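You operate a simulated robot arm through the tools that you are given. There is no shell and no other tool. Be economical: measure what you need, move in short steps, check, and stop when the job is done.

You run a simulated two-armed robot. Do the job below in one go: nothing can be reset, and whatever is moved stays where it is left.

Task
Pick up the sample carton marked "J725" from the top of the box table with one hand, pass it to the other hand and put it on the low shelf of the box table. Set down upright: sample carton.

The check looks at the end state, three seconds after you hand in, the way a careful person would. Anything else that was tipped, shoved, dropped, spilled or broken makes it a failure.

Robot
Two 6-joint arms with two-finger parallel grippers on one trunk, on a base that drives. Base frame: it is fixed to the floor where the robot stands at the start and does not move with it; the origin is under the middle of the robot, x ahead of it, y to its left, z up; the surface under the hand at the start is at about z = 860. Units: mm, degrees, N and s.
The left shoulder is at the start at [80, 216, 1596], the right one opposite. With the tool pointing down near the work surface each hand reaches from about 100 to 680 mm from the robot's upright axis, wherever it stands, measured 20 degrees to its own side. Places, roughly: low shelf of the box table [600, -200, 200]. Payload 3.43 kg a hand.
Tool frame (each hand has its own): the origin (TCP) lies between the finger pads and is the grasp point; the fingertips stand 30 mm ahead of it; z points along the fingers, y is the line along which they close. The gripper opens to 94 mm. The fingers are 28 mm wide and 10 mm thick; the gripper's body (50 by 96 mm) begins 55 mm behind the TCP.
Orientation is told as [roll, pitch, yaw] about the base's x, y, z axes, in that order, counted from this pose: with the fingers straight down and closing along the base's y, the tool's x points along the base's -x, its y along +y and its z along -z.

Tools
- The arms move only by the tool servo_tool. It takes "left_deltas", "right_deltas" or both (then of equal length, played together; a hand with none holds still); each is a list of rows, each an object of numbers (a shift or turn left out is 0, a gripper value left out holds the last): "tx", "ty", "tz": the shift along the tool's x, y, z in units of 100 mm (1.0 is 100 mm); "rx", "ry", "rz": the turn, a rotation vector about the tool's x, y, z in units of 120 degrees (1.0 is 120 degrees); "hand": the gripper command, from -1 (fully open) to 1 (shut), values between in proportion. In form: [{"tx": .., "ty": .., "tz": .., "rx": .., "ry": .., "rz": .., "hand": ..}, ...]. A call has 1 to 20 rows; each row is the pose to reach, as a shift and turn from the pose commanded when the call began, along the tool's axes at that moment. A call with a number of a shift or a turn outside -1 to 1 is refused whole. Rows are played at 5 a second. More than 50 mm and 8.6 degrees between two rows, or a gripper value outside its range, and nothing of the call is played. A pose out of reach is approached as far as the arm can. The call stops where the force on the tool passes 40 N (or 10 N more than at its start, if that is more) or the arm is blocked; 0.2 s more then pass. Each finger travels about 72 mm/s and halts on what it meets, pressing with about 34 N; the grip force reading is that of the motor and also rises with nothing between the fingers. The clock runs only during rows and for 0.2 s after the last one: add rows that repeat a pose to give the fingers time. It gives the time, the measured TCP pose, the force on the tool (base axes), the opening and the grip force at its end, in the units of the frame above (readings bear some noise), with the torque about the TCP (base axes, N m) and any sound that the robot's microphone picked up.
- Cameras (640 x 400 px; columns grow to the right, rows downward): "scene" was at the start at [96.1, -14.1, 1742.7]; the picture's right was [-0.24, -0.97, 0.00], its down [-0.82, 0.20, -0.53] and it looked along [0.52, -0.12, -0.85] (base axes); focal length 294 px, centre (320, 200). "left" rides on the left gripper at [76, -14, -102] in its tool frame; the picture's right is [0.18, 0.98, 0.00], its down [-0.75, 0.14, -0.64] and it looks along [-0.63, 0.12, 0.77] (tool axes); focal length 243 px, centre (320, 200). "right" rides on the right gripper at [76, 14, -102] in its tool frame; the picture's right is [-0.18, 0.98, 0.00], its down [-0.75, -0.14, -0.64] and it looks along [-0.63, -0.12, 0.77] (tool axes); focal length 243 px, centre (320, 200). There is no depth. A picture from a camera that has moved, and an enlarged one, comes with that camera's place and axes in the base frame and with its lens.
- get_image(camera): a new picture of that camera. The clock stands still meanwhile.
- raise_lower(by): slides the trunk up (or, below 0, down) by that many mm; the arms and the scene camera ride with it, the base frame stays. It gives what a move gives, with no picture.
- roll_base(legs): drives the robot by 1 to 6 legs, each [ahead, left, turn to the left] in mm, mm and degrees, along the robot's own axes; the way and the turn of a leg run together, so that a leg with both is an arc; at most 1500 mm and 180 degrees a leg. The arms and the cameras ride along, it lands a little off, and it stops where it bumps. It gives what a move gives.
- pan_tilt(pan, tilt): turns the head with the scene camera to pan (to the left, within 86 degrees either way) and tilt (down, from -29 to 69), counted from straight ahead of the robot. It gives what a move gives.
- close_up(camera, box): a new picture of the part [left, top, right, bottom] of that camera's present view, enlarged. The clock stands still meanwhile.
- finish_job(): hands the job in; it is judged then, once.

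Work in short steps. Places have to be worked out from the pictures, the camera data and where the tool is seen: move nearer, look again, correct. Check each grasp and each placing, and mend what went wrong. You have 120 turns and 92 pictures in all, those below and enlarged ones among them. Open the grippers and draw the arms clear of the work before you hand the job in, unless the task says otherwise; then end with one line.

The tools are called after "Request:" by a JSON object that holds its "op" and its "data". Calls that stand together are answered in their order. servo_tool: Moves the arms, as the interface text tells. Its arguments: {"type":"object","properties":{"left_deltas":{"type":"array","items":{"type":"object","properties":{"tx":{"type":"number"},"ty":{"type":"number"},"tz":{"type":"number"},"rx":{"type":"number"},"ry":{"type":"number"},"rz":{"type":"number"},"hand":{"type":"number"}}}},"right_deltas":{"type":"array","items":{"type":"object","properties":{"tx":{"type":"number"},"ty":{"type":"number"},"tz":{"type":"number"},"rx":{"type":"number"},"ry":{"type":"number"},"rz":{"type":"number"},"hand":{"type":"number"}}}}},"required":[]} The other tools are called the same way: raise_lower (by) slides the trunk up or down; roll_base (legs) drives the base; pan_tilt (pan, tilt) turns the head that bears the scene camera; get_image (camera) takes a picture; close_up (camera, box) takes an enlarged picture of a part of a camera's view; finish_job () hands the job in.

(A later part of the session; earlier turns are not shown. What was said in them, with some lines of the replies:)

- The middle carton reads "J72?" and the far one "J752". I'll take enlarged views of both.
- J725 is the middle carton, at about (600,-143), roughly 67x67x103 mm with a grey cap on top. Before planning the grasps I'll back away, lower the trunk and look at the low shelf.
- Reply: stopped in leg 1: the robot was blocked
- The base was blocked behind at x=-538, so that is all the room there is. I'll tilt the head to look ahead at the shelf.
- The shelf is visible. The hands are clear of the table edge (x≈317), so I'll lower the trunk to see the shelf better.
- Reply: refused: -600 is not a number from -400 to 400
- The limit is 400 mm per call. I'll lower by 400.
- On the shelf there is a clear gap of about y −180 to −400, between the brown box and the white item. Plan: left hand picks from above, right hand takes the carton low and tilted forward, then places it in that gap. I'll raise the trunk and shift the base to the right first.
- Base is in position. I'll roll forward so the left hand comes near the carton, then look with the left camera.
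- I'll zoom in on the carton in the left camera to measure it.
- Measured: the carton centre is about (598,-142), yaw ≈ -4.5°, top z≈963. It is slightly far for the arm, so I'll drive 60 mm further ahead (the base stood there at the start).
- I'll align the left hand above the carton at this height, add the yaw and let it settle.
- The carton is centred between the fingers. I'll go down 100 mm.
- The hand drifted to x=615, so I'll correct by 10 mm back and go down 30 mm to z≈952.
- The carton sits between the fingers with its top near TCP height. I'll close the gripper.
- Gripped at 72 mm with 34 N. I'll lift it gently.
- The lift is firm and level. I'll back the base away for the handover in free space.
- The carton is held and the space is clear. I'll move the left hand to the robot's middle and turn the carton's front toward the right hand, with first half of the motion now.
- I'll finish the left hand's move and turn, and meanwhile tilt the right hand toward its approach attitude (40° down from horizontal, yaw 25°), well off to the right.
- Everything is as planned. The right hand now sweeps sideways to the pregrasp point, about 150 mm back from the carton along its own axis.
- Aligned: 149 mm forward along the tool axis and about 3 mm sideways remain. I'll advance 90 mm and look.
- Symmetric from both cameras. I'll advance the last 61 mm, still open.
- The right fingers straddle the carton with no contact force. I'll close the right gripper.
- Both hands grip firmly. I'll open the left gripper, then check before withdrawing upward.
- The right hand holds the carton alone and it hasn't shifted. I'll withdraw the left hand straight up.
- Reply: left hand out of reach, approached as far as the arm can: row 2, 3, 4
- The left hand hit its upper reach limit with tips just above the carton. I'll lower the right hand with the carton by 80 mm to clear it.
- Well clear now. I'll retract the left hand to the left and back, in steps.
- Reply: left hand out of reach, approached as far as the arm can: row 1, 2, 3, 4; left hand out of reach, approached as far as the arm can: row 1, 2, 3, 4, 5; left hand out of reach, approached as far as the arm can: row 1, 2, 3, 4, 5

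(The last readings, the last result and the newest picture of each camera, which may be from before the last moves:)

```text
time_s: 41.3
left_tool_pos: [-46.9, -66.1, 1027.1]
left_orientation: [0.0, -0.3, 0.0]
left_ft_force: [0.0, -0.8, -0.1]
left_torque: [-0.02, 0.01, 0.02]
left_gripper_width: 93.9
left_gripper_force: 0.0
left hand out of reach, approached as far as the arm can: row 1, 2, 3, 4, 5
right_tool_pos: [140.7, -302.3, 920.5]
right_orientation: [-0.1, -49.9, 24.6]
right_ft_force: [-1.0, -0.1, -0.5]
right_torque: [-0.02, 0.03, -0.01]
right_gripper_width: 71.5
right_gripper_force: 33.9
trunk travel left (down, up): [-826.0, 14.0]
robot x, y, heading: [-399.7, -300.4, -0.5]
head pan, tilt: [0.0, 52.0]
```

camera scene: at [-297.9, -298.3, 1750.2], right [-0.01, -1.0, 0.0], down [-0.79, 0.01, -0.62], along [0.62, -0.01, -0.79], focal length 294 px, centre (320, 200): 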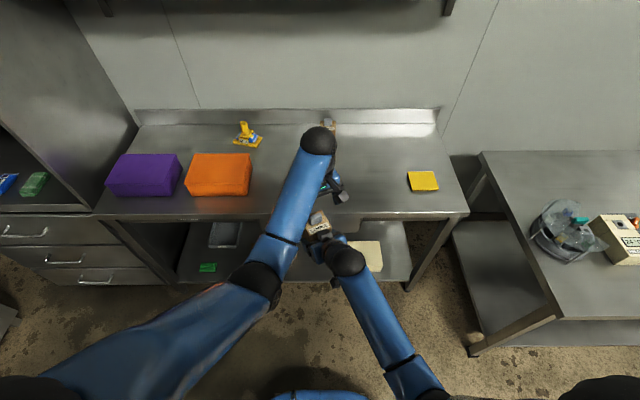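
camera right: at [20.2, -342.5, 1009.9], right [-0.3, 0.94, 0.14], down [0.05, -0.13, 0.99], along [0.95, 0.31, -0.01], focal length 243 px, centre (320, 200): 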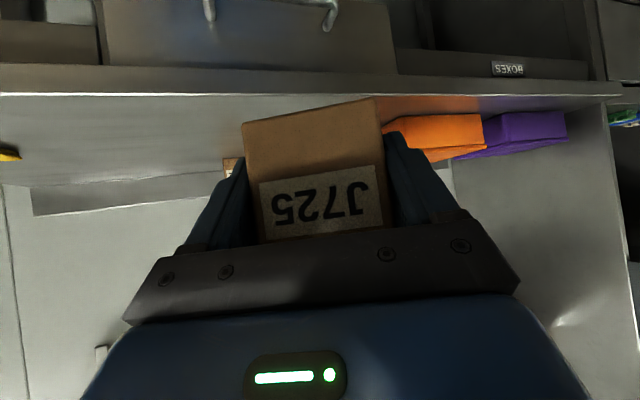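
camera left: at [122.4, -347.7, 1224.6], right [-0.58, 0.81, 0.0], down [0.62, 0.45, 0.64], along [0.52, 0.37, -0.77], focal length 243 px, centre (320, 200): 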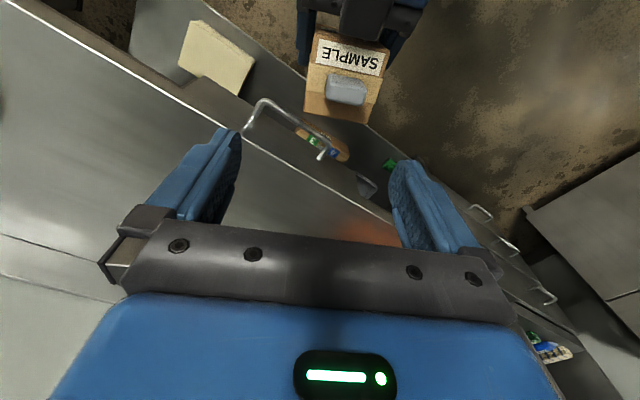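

Left hand is at about 355 mm ahead of the base; I'll pull it another 90 mm back and check the picture.

Request:
{"op": "servo_tool", "data": {"left_deltas": [{"tx": 0.3}, {"tx": 0.6}, {"tx": 0.9, "ty": 0.2}, {"tx": 0.9, "ty": 0.2}]}}

Request:
{"op": "get_image", "data": {"camera": "scene"}}

Request:
{"op": "get_image", "data": {"camera": "right"}}

```text
time_s: 42.3
left_tool_pos: [-138.2, -45.3, 1028.3]
left_orientation: [0.0, 0.1, 0.0]
left_ft_force: [0.5, -0.4, -0.1]
left_torque: [-0.01, 0.03, 0.0]
left_gripper_width: 94.0
left_gripper_force: 0.0
right_tool_pos: [140.8, -302.0, 921.7]
right_orientation: [0.2, -49.8, 24.5]
right_ft_force: [0.1, -0.7, 0.6]
right_torque: [0.0, 0.03, -0.03]
right_gripper_width: 71.5
right_gripper_force: 34.4
trunk travel left (down, up): [-826.0, 14.0]
robot x, y, heading: [-401.3, -298.6, -0.6]
head pan, tilt: [0.0, 52.0]
```

```text
61 pictures are left
camera scene: at [-297.5, -298.4, 1750.2], right [-0.01, -1.0, 0.0], down [-0.79, 0.01, -0.62], along [0.62, -0.01, -0.79], focal length 294 px, centre (320, 200)
```

scene: 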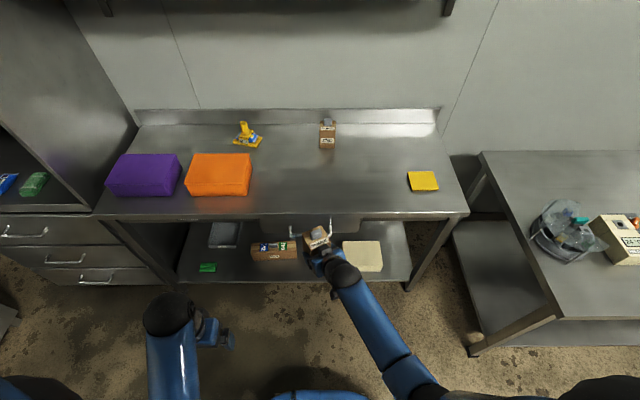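

```text
60 pictures are left
camera right: at [19.2, -343.2, 929.6], right [-0.3, 0.94, 0.14], down [0.05, -0.13, 0.99], along [0.95, 0.3, -0.01], focal length 243 px, centre (320, 200)
```

right: 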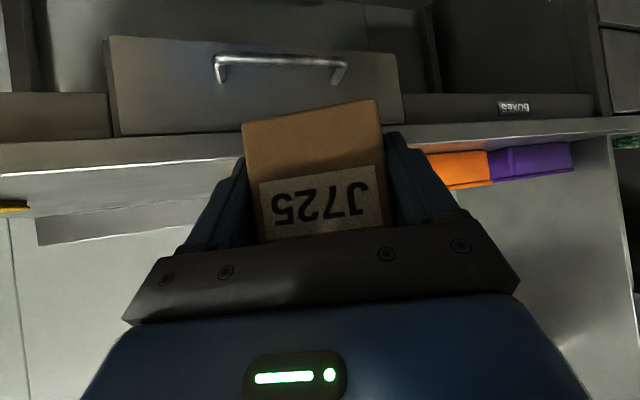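

Clear of the table edge (x≈321) on all sides. I'll lower the trunk 400 mm.

Request:
{"op": "raise_lower", "data": {"by": -400}}

Request:
{"op": "get_image", "data": {"camera": "scene"}}

Request:
{"op": "get_image", "data": {"camera": "right"}}

```text
time_s: 46.1
left_tool_pos: [-139.3, -45.4, 629.4]
left_orientation: [0.1, 0.0, -0.1]
left_ft_force: [0.5, 0.9, 0.3]
left_torque: [-0.03, 0.01, 0.01]
left_gripper_width: 93.9
left_gripper_force: 0.1
right_tool_pos: [140.7, -303.0, 521.8]
right_orientation: [0.0, -49.9, 24.5]
right_ft_force: [-0.5, -0.1, -0.3]
right_torque: [-0.01, 0.07, 0.0]
right_gripper_width: 71.6
right_gripper_force: 33.4
trunk travel left (down, up): [-426.0, 414.0]
robot x, y, heading: [-402.7, -298.5, -0.4]
head pan, tilt: [0.0, 52.0]
```

```text
59 pictures are left
camera scene: at [-298.3, -298.3, 1350.2], right [-0.01, -1.0, 0.0], down [-0.79, 0.01, -0.62], along [0.62, -0.01, -0.79], focal length 294 px, centre (320, 200)
```

scene: 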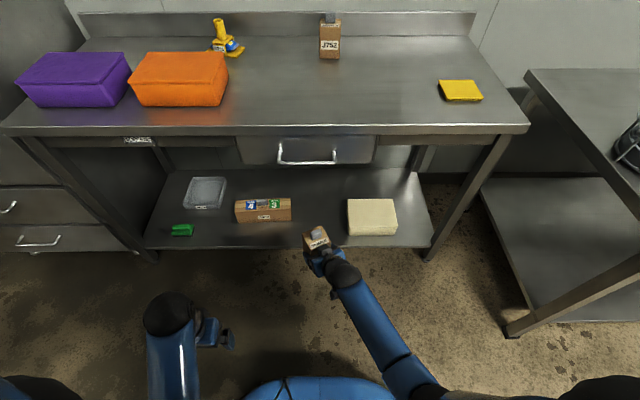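

```text
58 pictures are left
camera right: at [18.8, -343.1, 529.9], right [-0.3, 0.94, 0.14], down [0.05, -0.13, 0.99], along [0.95, 0.3, -0.01], focal length 243 px, centre (320, 200)
```

right: 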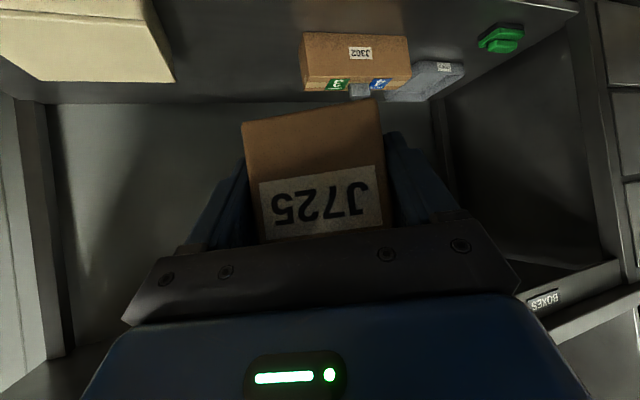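

The gap between the J302 box (right edge y≈-175) and the white block (left edge y≈-436) is clear. I'll lower 220 mm more, still outside the shelf, and look.

Request:
{"op": "raise_lower", "data": {"by": -220}}

Request:
{"op": "get_image", "data": {"camera": "scene"}}

Request:
{"op": "get_image", "data": {"camera": "right"}}

```text
time_s: 48.5
left_tool_pos: [-138.9, -44.7, 407.8]
left_orientation: [0.0, -0.1, -0.1]
left_ft_force: [-0.3, -0.4, 0.8]
left_torque: [-0.01, 0.0, -0.01]
left_gripper_width: 94.1
left_gripper_force: 0.1
right_tool_pos: [140.3, -301.3, 301.6]
right_orientation: [0.0, -49.9, 24.5]
right_ft_force: [0.2, 0.7, -0.7]
right_torque: [0.0, 0.04, 0.0]
right_gripper_width: 71.7
right_gripper_force: 34.3
trunk travel left (down, up): [-206.0, 634.0]
robot x, y, heading: [-399.5, -299.7, -0.6]
head pan, tilt: [0.0, 52.0]
```

```text
57 pictures are left
camera scene: at [-298.3, -298.3, 1130.3], right [-0.01, -1.0, 0.0], down [-0.79, 0.01, -0.62], along [0.62, -0.01, -0.79], focal length 294 px, centre (320, 200)
```

scene: 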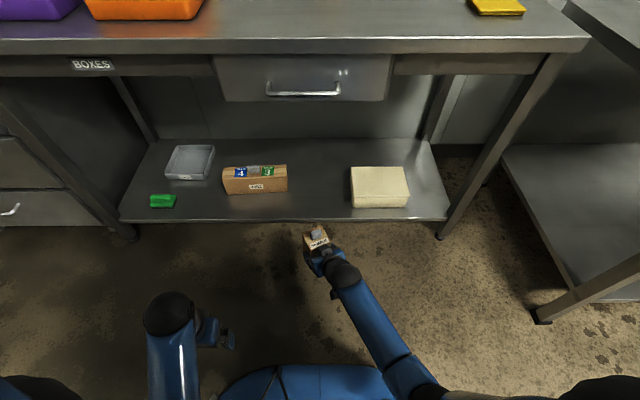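

```text
56 pictures are left
camera right: at [18.8, -343.1, 309.9], right [-0.3, 0.94, 0.14], down [0.05, -0.13, 0.99], along [0.95, 0.3, -0.01], focal length 243 px, centre (320, 200)
```

right: 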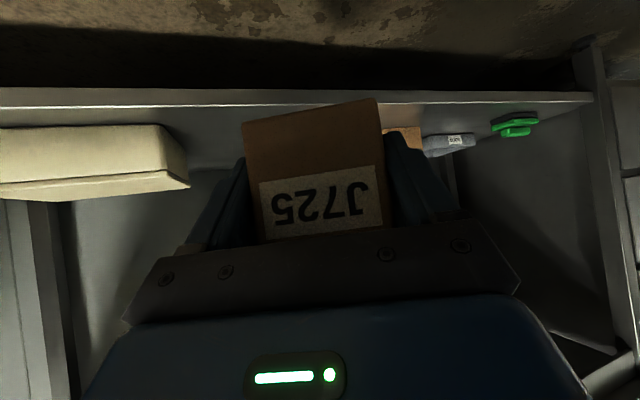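

Shelf top is around z≈175 and carton bottom at ≈262, with clear space ahead. I'll drive 200 mm forward and look.

Request:
{"op": "roll_base", "data": {"legs": [[200, 0, 0]]}}

Request:
{"op": "get_image", "data": {"camera": "scene"}}

Request:
{"op": "get_image", "data": {"camera": "right"}}

```text
time_s: 50.0
left_tool_pos: [60.8, -46.7, 408.8]
left_orientation: [0.1, 0.1, -0.3]
left_ft_force: [0.3, 0.2, 0.1]
left_torque: [-0.02, 0.03, -0.03]
left_gripper_width: 94.1
left_gripper_force: 0.1
right_tool_pos: [338.7, -304.6, 300.6]
right_orientation: [0.1, -49.8, 24.4]
right_ft_force: [0.8, 0.2, 0.0]
right_torque: [-0.01, -0.02, 0.02]
right_gripper_width: 72.1
right_gripper_force: 34.5
trunk travel left (down, up): [-206.0, 634.0]
robot x, y, heading: [-204.1, -303.5, -0.8]
head pan, tilt: [0.0, 52.0]
```

```text
55 pictures are left
camera scene: at [-99.2, -300.4, 1130.1], right [-0.01, -1.0, 0.0], down [-0.79, 0.01, -0.61], along [0.61, -0.01, -0.79], focal length 294 px, centre (320, 200)
```

scene: 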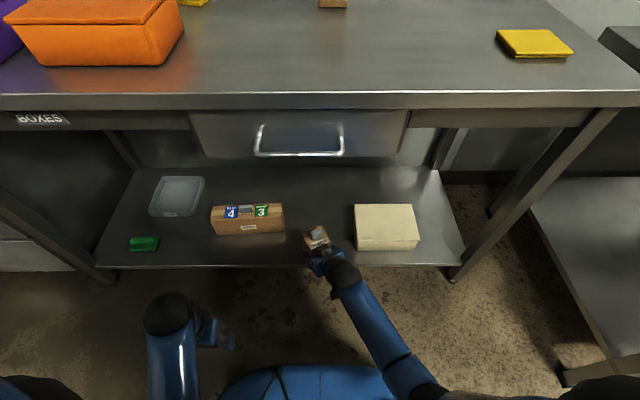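

```text
54 pictures are left
camera right: at [217.0, -345.7, 309.3], right [-0.3, 0.94, 0.14], down [0.06, -0.13, 0.99], along [0.95, 0.3, -0.01], focal length 243 px, centre (320, 200)
```

right: 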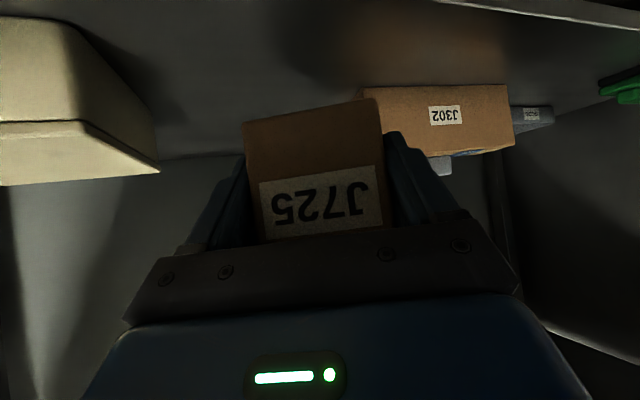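

Path looks clear; front edge of shelf at x≈343. I'll drive the remaining 105 mm.

Request:
{"op": "roll_base", "data": {"legs": [[105, 0, 0]]}}

Request:
{"op": "get_image", "data": {"camera": "scene"}}

Request:
{"op": "get_image", "data": {"camera": "right"}}

```text
time_s: 51.2
left_tool_pos: [167.5, -48.0, 407.9]
left_orientation: [-0.1, 0.1, -0.2]
left_ft_force: [0.0, 0.3, 0.6]
left_torque: [0.01, 0.01, -0.01]
left_gripper_width: 94.1
left_gripper_force: 0.2
right_tool_pos: [446.3, -306.7, 299.8]
right_orientation: [0.0, -49.9, 24.3]
right_ft_force: [0.2, 0.0, 0.5]
right_torque: [-0.01, 0.03, -0.01]
right_gripper_width: 71.8
right_gripper_force: 33.6
trunk travel left (down, up): [-206.0, 634.0]
robot x, y, heading: [-98.2, -303.0, -0.6]
head pan, tilt: [0.0, 52.0]
```

```text
53 pictures are left
camera scene: at [8.4, -301.5, 1130.1], right [-0.01, -1.0, 0.0], down [-0.79, 0.01, -0.61], along [0.61, -0.01, -0.79], focal length 294 px, centre (320, 200)
```

scene: 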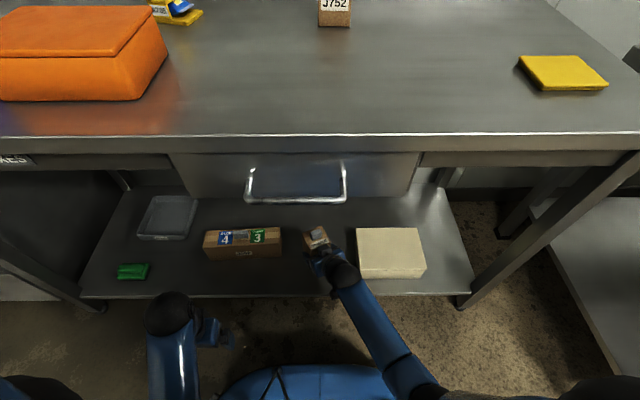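

```text
52 pictures are left
camera right: at [324.2, -347.0, 309.1], right [-0.3, 0.94, 0.14], down [0.06, -0.13, 0.99], along [0.95, 0.3, -0.01], focal length 243 px, centre (320, 200)
```

right: 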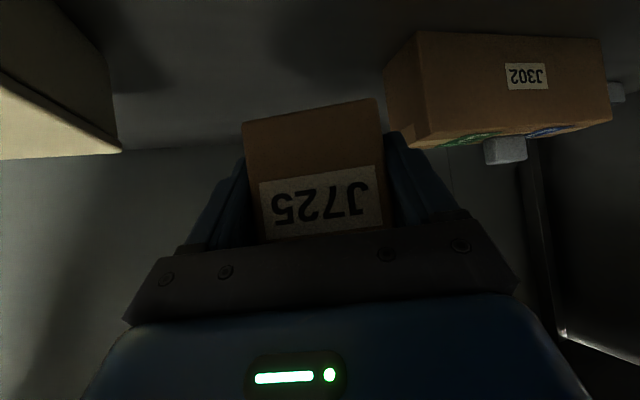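

All clear around the carton. I'll lower 60 mm with the arm, then feel for the shelf.

Request:
{"op": "servo_tool", "data": {"right_deltas": [{"tx": 0.153, "tz": 0.129, "hand": 1}, {"tx": 0.306, "tz": 0.257, "hand": 1}, {"tx": 0.46, "tz": 0.386, "hand": 1}, {"tx": 0.46, "tz": 0.386, "hand": 1}]}}

Request:
{"op": "get_image", "data": {"camera": "right"}}

```text
time_s: 52.2
left_tool_pos: [167.4, -48.9, 408.0]
left_orientation: [0.0, 0.0, -0.2]
left_ft_force: [0.3, 0.1, 0.3]
left_torque: [0.0, 0.0, 0.02]
left_gripper_width: 93.8
left_gripper_force: 0.0
right_tool_pos: [443.4, -305.8, 242.8]
right_orientation: [0.0, -49.8, 24.4]
right_ft_force: [-0.2, 0.4, 0.7]
right_torque: [-0.02, 0.01, -0.01]
right_gripper_width: 71.7
right_gripper_force: 34.3
trunk travel left (down, up): [-206.0, 634.0]
robot x, y, heading: [-98.2, -304.7, -0.8]
head pan, tilt: [0.0, 52.0]
```

```text
51 pictures are left
camera right: at [321.8, -347.2, 251.2], right [-0.3, 0.94, 0.14], down [0.05, -0.13, 0.99], along [0.95, 0.3, -0.01], focal length 243 px, centre (320, 200)
```

right: 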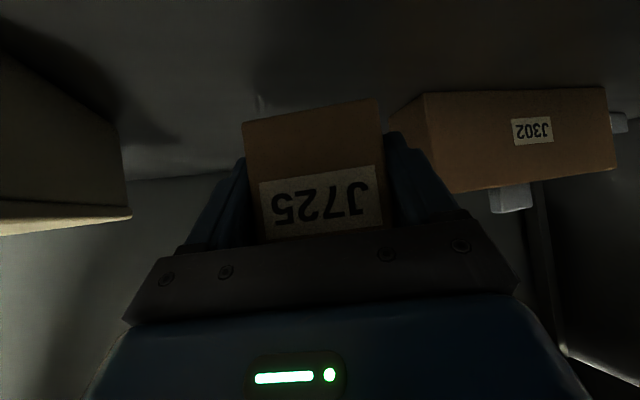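

No contact yet; shelf should be about 30 mm below. I'll drop 20 mm, then small steps.

Request:
{"op": "servo_tool", "data": {"right_deltas": [{"tx": 0.077, "tz": 0.064, "hand": 1}, {"tx": 0.153, "tz": 0.129, "hand": 1}, {"tx": 0.153, "tz": 0.129, "hand": 1}]}}

Request:
{"op": "servo_tool", "data": {"right_deltas": [{"tx": 0.023, "tz": 0.019, "hand": 1}, {"tx": 0.046, "tz": 0.039, "hand": 1}, {"tx": 0.046, "tz": 0.039, "hand": 1}]}}

Request:
{"op": "get_image", "data": {"camera": "right"}}

```text
time_s: 53.0
left_tool_pos: [167.4, -48.2, 407.0]
left_orientation: [0.0, -0.1, -0.2]
left_ft_force: [0.2, -0.2, -0.2]
left_torque: [0.01, -0.01, 0.01]
left_gripper_width: 93.8
left_gripper_force: 0.1
right_tool_pos: [444.7, -305.4, 221.3]
right_orientation: [0.0, -49.9, 24.4]
right_ft_force: [-0.5, -0.8, -0.1]
right_torque: [0.01, 0.05, -0.04]
right_gripper_width: 72.0
right_gripper_force: 34.5
trunk travel left (down, up): [-206.0, 634.0]
robot x, y, heading: [-94.4, -303.0, -0.7]
head pan, tilt: [0.0, 52.0]
```

```text
time_s: 53.8
left_tool_pos: [167.3, -47.7, 408.5]
left_orientation: [-0.1, 0.0, -0.1]
left_ft_force: [0.7, -0.2, 0.5]
left_torque: [-0.03, 0.02, -0.01]
left_gripper_width: 93.8
left_gripper_force: 0.0
right_tool_pos: [444.7, -304.9, 215.0]
right_orientation: [0.0, -49.9, 24.5]
right_ft_force: [-1.4, -0.8, -0.4]
right_torque: [0.01, 0.0, 0.02]
right_gripper_width: 71.6
right_gripper_force: 33.9
trunk travel left (down, up): [-206.0, 634.0]
robot x, y, heading: [-95.3, -303.8, -0.8]
head pan, tilt: [0.0, 52.0]
```

```text
50 pictures are left
camera right: at [323.5, -345.8, 224.5], right [-0.3, 0.94, 0.14], down [0.05, -0.13, 0.99], along [0.95, 0.3, -0.01], focal length 243 px, centre (320, 200)
```

right: 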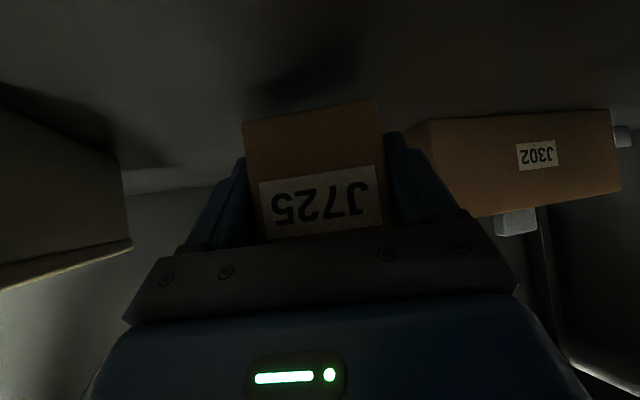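

Still no contact with the bottom at ≈175; I'll continue in 3 mm steps.

Request:
{"op": "servo_tool", "data": {"right_deltas": [{"tx": 0.023, "tz": 0.019, "hand": 1}, {"tx": 0.023, "tz": 0.019, "hand": 1}]}}

Request:
{"op": "servo_tool", "data": {"right_deltas": [{"tx": 0.023, "tz": 0.019, "hand": 1}, {"tx": 0.023, "tz": 0.019, "hand": 1}]}}

```text
time_s: 54.4
left_tool_pos: [167.3, -49.4, 408.8]
left_orientation: [0.0, 0.0, -0.2]
left_ft_force: [0.1, 0.1, -0.8]
left_torque: [0.01, -0.02, 0.01]
left_gripper_width: 94.0
left_gripper_force: 0.0
right_tool_pos: [445.6, -304.7, 211.9]
right_orientation: [0.0, -49.8, 24.3]
right_ft_force: [0.1, -0.4, 1.0]
right_torque: [0.02, 0.01, 0.0]
right_gripper_width: 71.7
right_gripper_force: 33.8
trunk travel left (down, up): [-206.0, 634.0]
robot x, y, heading: [-98.6, -302.2, -0.7]
head pan, tilt: [0.0, 52.0]
```

```text
time_s: 55.0
left_tool_pos: [167.5, -48.9, 408.3]
left_orientation: [0.0, 0.0, -0.2]
left_ft_force: [0.4, 0.1, -0.3]
left_torque: [-0.03, 0.0, 0.02]
left_gripper_width: 93.9
left_gripper_force: 0.0
right_tool_pos: [445.7, -305.1, 209.7]
right_orientation: [0.0, -49.8, 24.4]
right_ft_force: [-0.3, -0.2, 0.5]
right_torque: [-0.01, 0.01, -0.04]
right_gripper_width: 71.6
right_gripper_force: 33.7
trunk travel left (down, up): [-206.0, 634.0]
robot x, y, heading: [-96.9, -303.4, -0.5]
head pan, tilt: [0.0, 52.0]
```

Bottom at ≈169 and still free; two more steps.

Request:
{"op": "servo_tool", "data": {"right_deltas": [{"tx": 0.023, "tz": 0.019, "hand": 1}, {"tx": 0.023, "tz": 0.019, "hand": 1}]}}

Request:
{"op": "servo_tool", "data": {"right_deltas": [{"tx": 0.023, "tz": 0.019, "hand": 1}, {"tx": 0.023, "tz": 0.019, "hand": 1}]}}

Request:
{"op": "get_image", "data": {"camera": "right"}}

```text
time_s: 55.6
left_tool_pos: [168.2, -48.9, 408.4]
left_orientation: [0.0, 0.0, -0.2]
left_ft_force: [0.4, 0.7, -1.0]
left_torque: [0.0, 0.03, 0.02]
left_gripper_width: 93.8
left_gripper_force: 0.0
right_tool_pos: [444.5, -306.7, 206.1]
right_orientation: [0.1, -49.8, 24.5]
right_ft_force: [0.4, -0.2, -0.1]
right_torque: [0.0, 0.0, 0.0]
right_gripper_width: 71.8
right_gripper_force: 33.9
trunk travel left (down, up): [-206.0, 634.0]
robot x, y, heading: [-94.9, -301.3, -0.4]
head pan, tilt: [0.0, 52.0]
```

```text
time_s: 56.2
left_tool_pos: [167.3, -47.7, 407.7]
left_orientation: [-0.1, -0.1, -0.2]
left_ft_force: [-0.9, 0.0, 0.0]
left_torque: [-0.03, 0.04, 0.02]
left_gripper_width: 94.1
left_gripper_force: 0.0
right_tool_pos: [446.3, -307.0, 203.9]
right_orientation: [0.1, -49.8, 24.4]
right_ft_force: [0.2, -0.5, -0.2]
right_torque: [-0.02, 0.05, -0.03]
right_gripper_width: 71.9
right_gripper_force: 33.4
trunk travel left (down, up): [-206.0, 634.0]
robot x, y, heading: [-96.0, -305.0, -0.7]
head pan, tilt: [0.0, 52.0]
```

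```text
49 pictures are left
camera right: at [324.0, -348.3, 212.7], right [-0.3, 0.94, 0.14], down [0.05, -0.13, 0.99], along [0.95, 0.3, -0.01], focal length 243 px, centre (320, 200)
```

right: 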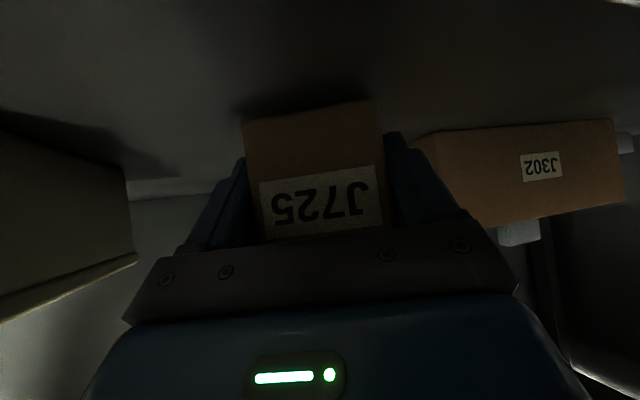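

Still about 0 N. The shadow under the carton is getting close; I'll continue in 3 mm steps.

Request:
{"op": "servo_tool", "data": {"right_deltas": [{"tx": 0.023, "tz": 0.019, "hand": 1}, {"tx": 0.023, "tz": 0.019, "hand": 1}]}}

Request:
{"op": "servo_tool", "data": {"right_deltas": [{"tx": 0.023, "tz": 0.019, "hand": 1}, {"tx": 0.023, "tz": 0.019, "hand": 1}]}}

Request:
{"op": "close_up", "data": {"camera": "right", "box": [200, 60, 460, 220]}}

```text
time_s: 56.8
left_tool_pos: [168.2, -48.6, 408.1]
left_orientation: [0.0, 0.0, -0.3]
left_ft_force: [-0.1, -0.1, -0.4]
left_torque: [0.01, -0.02, 0.03]
left_gripper_width: 94.3
left_gripper_force: 0.2
right_tool_pos: [444.1, -306.7, 200.9]
right_orientation: [0.0, -49.7, 24.4]
right_ft_force: [-0.1, -0.7, -0.7]
right_torque: [0.0, 0.01, 0.0]
right_gripper_width: 71.8
right_gripper_force: 34.4
trunk travel left (down, up): [-206.0, 634.0]
robot x, y, heading: [-95.4, -304.2, -0.5]
head pan, tilt: [0.0, 52.0]
```

```text
time_s: 57.4
left_tool_pos: [167.8, -47.8, 408.4]
left_orientation: [-0.1, 0.0, -0.2]
left_ft_force: [0.4, 0.1, -0.2]
left_torque: [0.01, -0.03, 0.03]
left_gripper_width: 94.0
left_gripper_force: 0.1
right_tool_pos: [445.2, -305.8, 198.4]
right_orientation: [0.0, -50.0, 24.4]
right_ft_force: [-0.2, 0.6, 4.3]
right_torque: [0.16, -0.23, 0.06]
right_gripper_width: 71.8
right_gripper_force: 33.8
trunk travel left (down, up): [-206.0, 634.0]
robot x, y, heading: [-94.2, -302.2, -0.6]
head pan, tilt: [0.0, 52.0]
```

```text
2.46 times, centred on (330, 140) of right
camera zoom: at [324.0, -347.4, 206.7], right [-0.3, 0.94, 0.14], down [0.05, -0.13, 0.99], along [0.95, 0.3, -0.01], focal length 597 px, centre (295, 348)
```

zoom: 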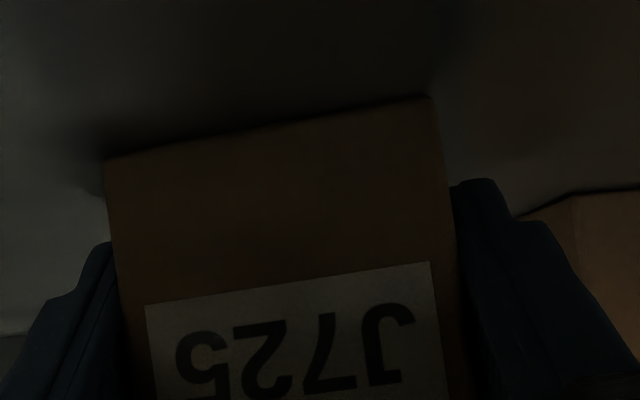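

Contact: 4 N up, with the far edge touching first. I'll press 1.5 mm more to seat it.

Request:
{"op": "servo_tool", "data": {"right_deltas": [{"tx": 0.0115, "tz": 0.0096, "hand": 1}, {"tx": 0.0115, "tz": 0.0096, "hand": 1}]}}

```text
time_s: 58.0
left_tool_pos: [166.5, -48.8, 409.3]
left_orientation: [0.0, -0.1, -0.2]
left_ft_force: [0.7, 0.6, 0.8]
left_torque: [0.0, 0.06, -0.01]
left_gripper_width: 93.7
left_gripper_force: 0.1
right_tool_pos: [447.2, -306.6, 197.8]
right_orientation: [0.0, -50.1, 24.3]
right_ft_force: [-7.1, 0.3, 17.7]
right_torque: [0.0, 0.3, 0.01]
right_gripper_width: 72.0
right_gripper_force: 33.4
trunk travel left (down, up): [-206.0, 634.0]
robot x, y, heading: [-97.4, -301.1, -0.7]
head pan, tilt: [0.0, 52.0]
```

Seated with 18 N. I'll ease back 1 mm to relax, then open the fingers.

Request:
{"op": "servo_tool", "data": {"right_deltas": [{"tx": -0.008, "tz": -0.0065, "hand": 1}, {"tx": -0.008, "tz": -0.0065, "hand": 0.3}, {"tx": -0.008, "tz": -0.0065, "hand": 0}, {"tx": -0.008, "tz": -0.0065, "hand": -0.5}, {"tx": -0.008, "tz": -0.0065, "hand": -1}, {"tx": -0.008, "tz": -0.0065, "hand": -1}]}}

Request:
{"op": "get_image", "data": {"camera": "right"}}

Request:
{"op": "close_up", "data": {"camera": "scene", "box": [200, 180, 440, 330]}}

```text
time_s: 59.4
left_tool_pos: [167.0, -49.4, 407.0]
left_orientation: [-0.1, 0.0, -0.3]
left_ft_force: [0.1, 0.0, 0.0]
left_torque: [-0.04, -0.01, 0.01]
left_gripper_width: 94.0
left_gripper_force: 0.0
right_tool_pos: [444.4, -306.8, 196.8]
right_orientation: [0.0, -49.7, 24.3]
right_ft_force: [0.2, 0.3, -1.0]
right_torque: [-0.01, 0.0, -0.02]
right_gripper_width: 94.0
right_gripper_force: 0.2
trunk travel left (down, up): [-206.0, 634.0]
robot x, y, heading: [-96.3, -299.9, -0.7]
head pan, tilt: [0.0, 52.0]
```

```text
47 pictures are left
camera right: at [323.6, -348.1, 205.6], right [-0.3, 0.94, 0.14], down [0.06, -0.13, 0.99], along [0.95, 0.3, -0.01], focal length 243 px, centre (320, 200)
```

right: 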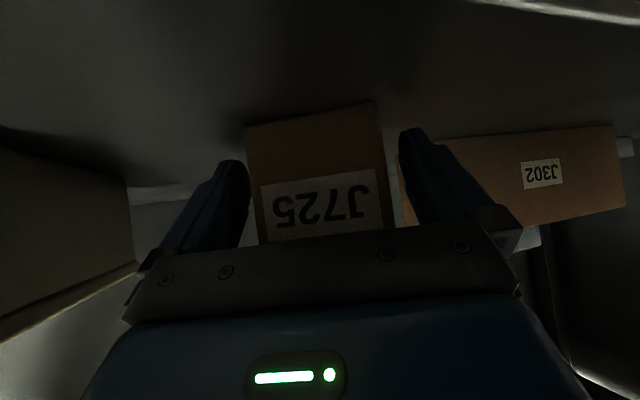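

```text
2.67 times, centred on (320, 255) of scene
camera zoom: at [7.2, -301.6, 1130.2], right [-0.01, -1.0, 0.0], down [-0.79, 0.01, -0.62], along [0.62, -0.01, -0.79], focal length 786 px, centre (320, 53)
```

zoom: 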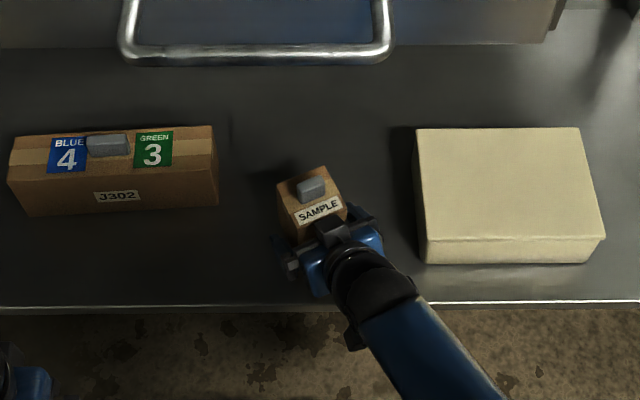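

The carton stands freely on the shelf with open fingers around it. I'll withdraw straight back along the tool axis.

Request:
{"op": "servo_tool", "data": {"right_deltas": [{"tz": -0.2, "hand": -1}, {"tz": -0.4, "hand": -1}, {"tz": -0.7, "hand": -1}, {"tz": -1.0, "hand": -1}, {"tz": -1.0, "hand": -1}]}}

Request:
{"op": "get_image", "data": {"camera": "right"}}

Request:
{"op": "close_up", "data": {"camera": "scene", "box": [200, 180, 440, 330]}}

```text
time_s: 60.6
left_tool_pos: [168.1, -49.2, 407.4]
left_orientation: [0.0, 0.0, -0.2]
left_ft_force: [-0.8, -1.5, -1.3]
left_torque: [0.01, 0.0, 0.02]
left_gripper_width: 94.0
left_gripper_force: 0.1
right_tool_pos: [375.6, -337.9, 262.6]
right_orientation: [0.0, -49.9, 24.3]
right_ft_force: [-1.3, -0.3, 0.0]
right_torque: [0.04, 0.03, 0.01]
right_gripper_width: 94.0
right_gripper_force: 0.1
trunk travel left (down, up): [-206.0, 634.0]
robot x, y, heading: [-97.6, -304.4, -0.5]
head pan, tilt: [0.0, 52.0]
```

```text
45 pictures are left
camera right: at [254.0, -378.5, 271.5], right [-0.3, 0.94, 0.14], down [0.05, -0.13, 0.99], along [0.95, 0.3, -0.01], focal length 243 px, centre (320, 200)
```

right: 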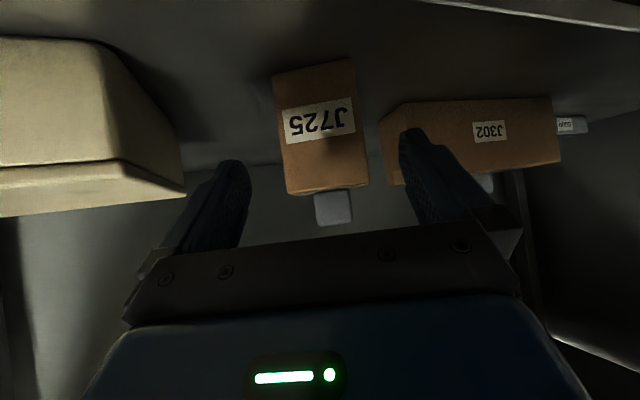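

```text
2.67 times, centred on (320, 255) of scene
camera zoom: at [7.3, -301.5, 1130.2], right [-0.01, -1.0, 0.0], down [-0.79, 0.01, -0.62], along [0.62, -0.01, -0.79], focal length 786 px, centre (320, 53)
```

zoom: 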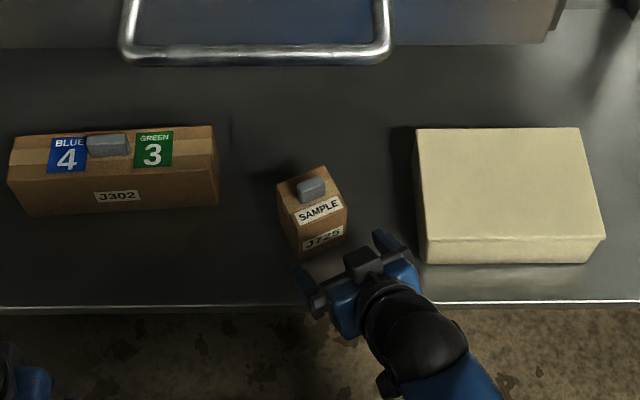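

The carton stands upright on the shelf and the neighbours are untouched. I'll drive straight back to clear everything and take a final look.

Request:
{"op": "roll_base", "data": {"legs": [[-300, 0, 0]]}}

Request:
{"op": "get_image", "data": {"camera": "scene"}}

```text
time_s: 62.7
left_tool_pos: [-134.9, -46.7, 408.7]
left_orientation: [0.0, 0.0, -0.6]
left_ft_force: [0.9, 0.8, 0.7]
left_torque: [0.0, 0.01, -0.03]
left_gripper_width: 94.1
left_gripper_force: 0.0
right_tool_pos: [72.8, -335.9, 263.4]
right_orientation: [0.0, -50.0, 24.0]
right_ft_force: [0.0, -0.3, 0.0]
right_torque: [-0.02, -0.01, 0.06]
right_gripper_width: 94.3
right_gripper_force: 0.1
trunk travel left (down, up): [-206.0, 634.0]
robot x, y, heading: [-399.9, -298.6, -1.0]
head pan, tilt: [0.0, 52.0]
```

```text
43 pictures are left
camera scene: at [-296.0, -298.1, 1130.3], right [-0.02, -1.0, 0.0], down [-0.79, 0.01, -0.62], along [0.62, -0.01, -0.79], focal length 294 px, centre (320, 200)
```

scene: 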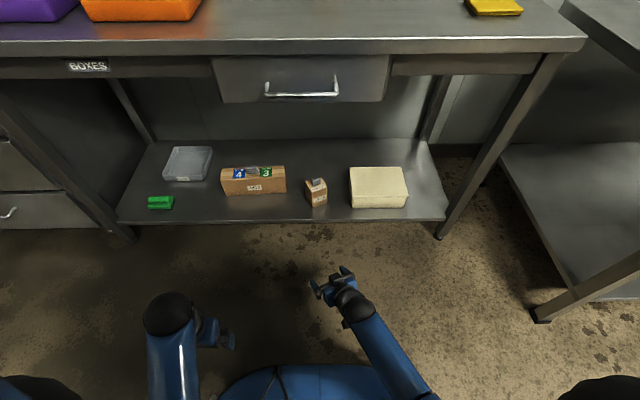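

The carton stands upright on the low shelf, nothing else has moved, and both grippers are open and clear. I'll hand in.

Request:
{"op": "finish_job", "data": {}}

```text
The job is handed in.
```

Carton J725 was picked up with the left hand, passed to the right hand, and set upright on the low shelf between the J302 box and the white block; nothing else looked moved in the last pictures, and the job is handed in.
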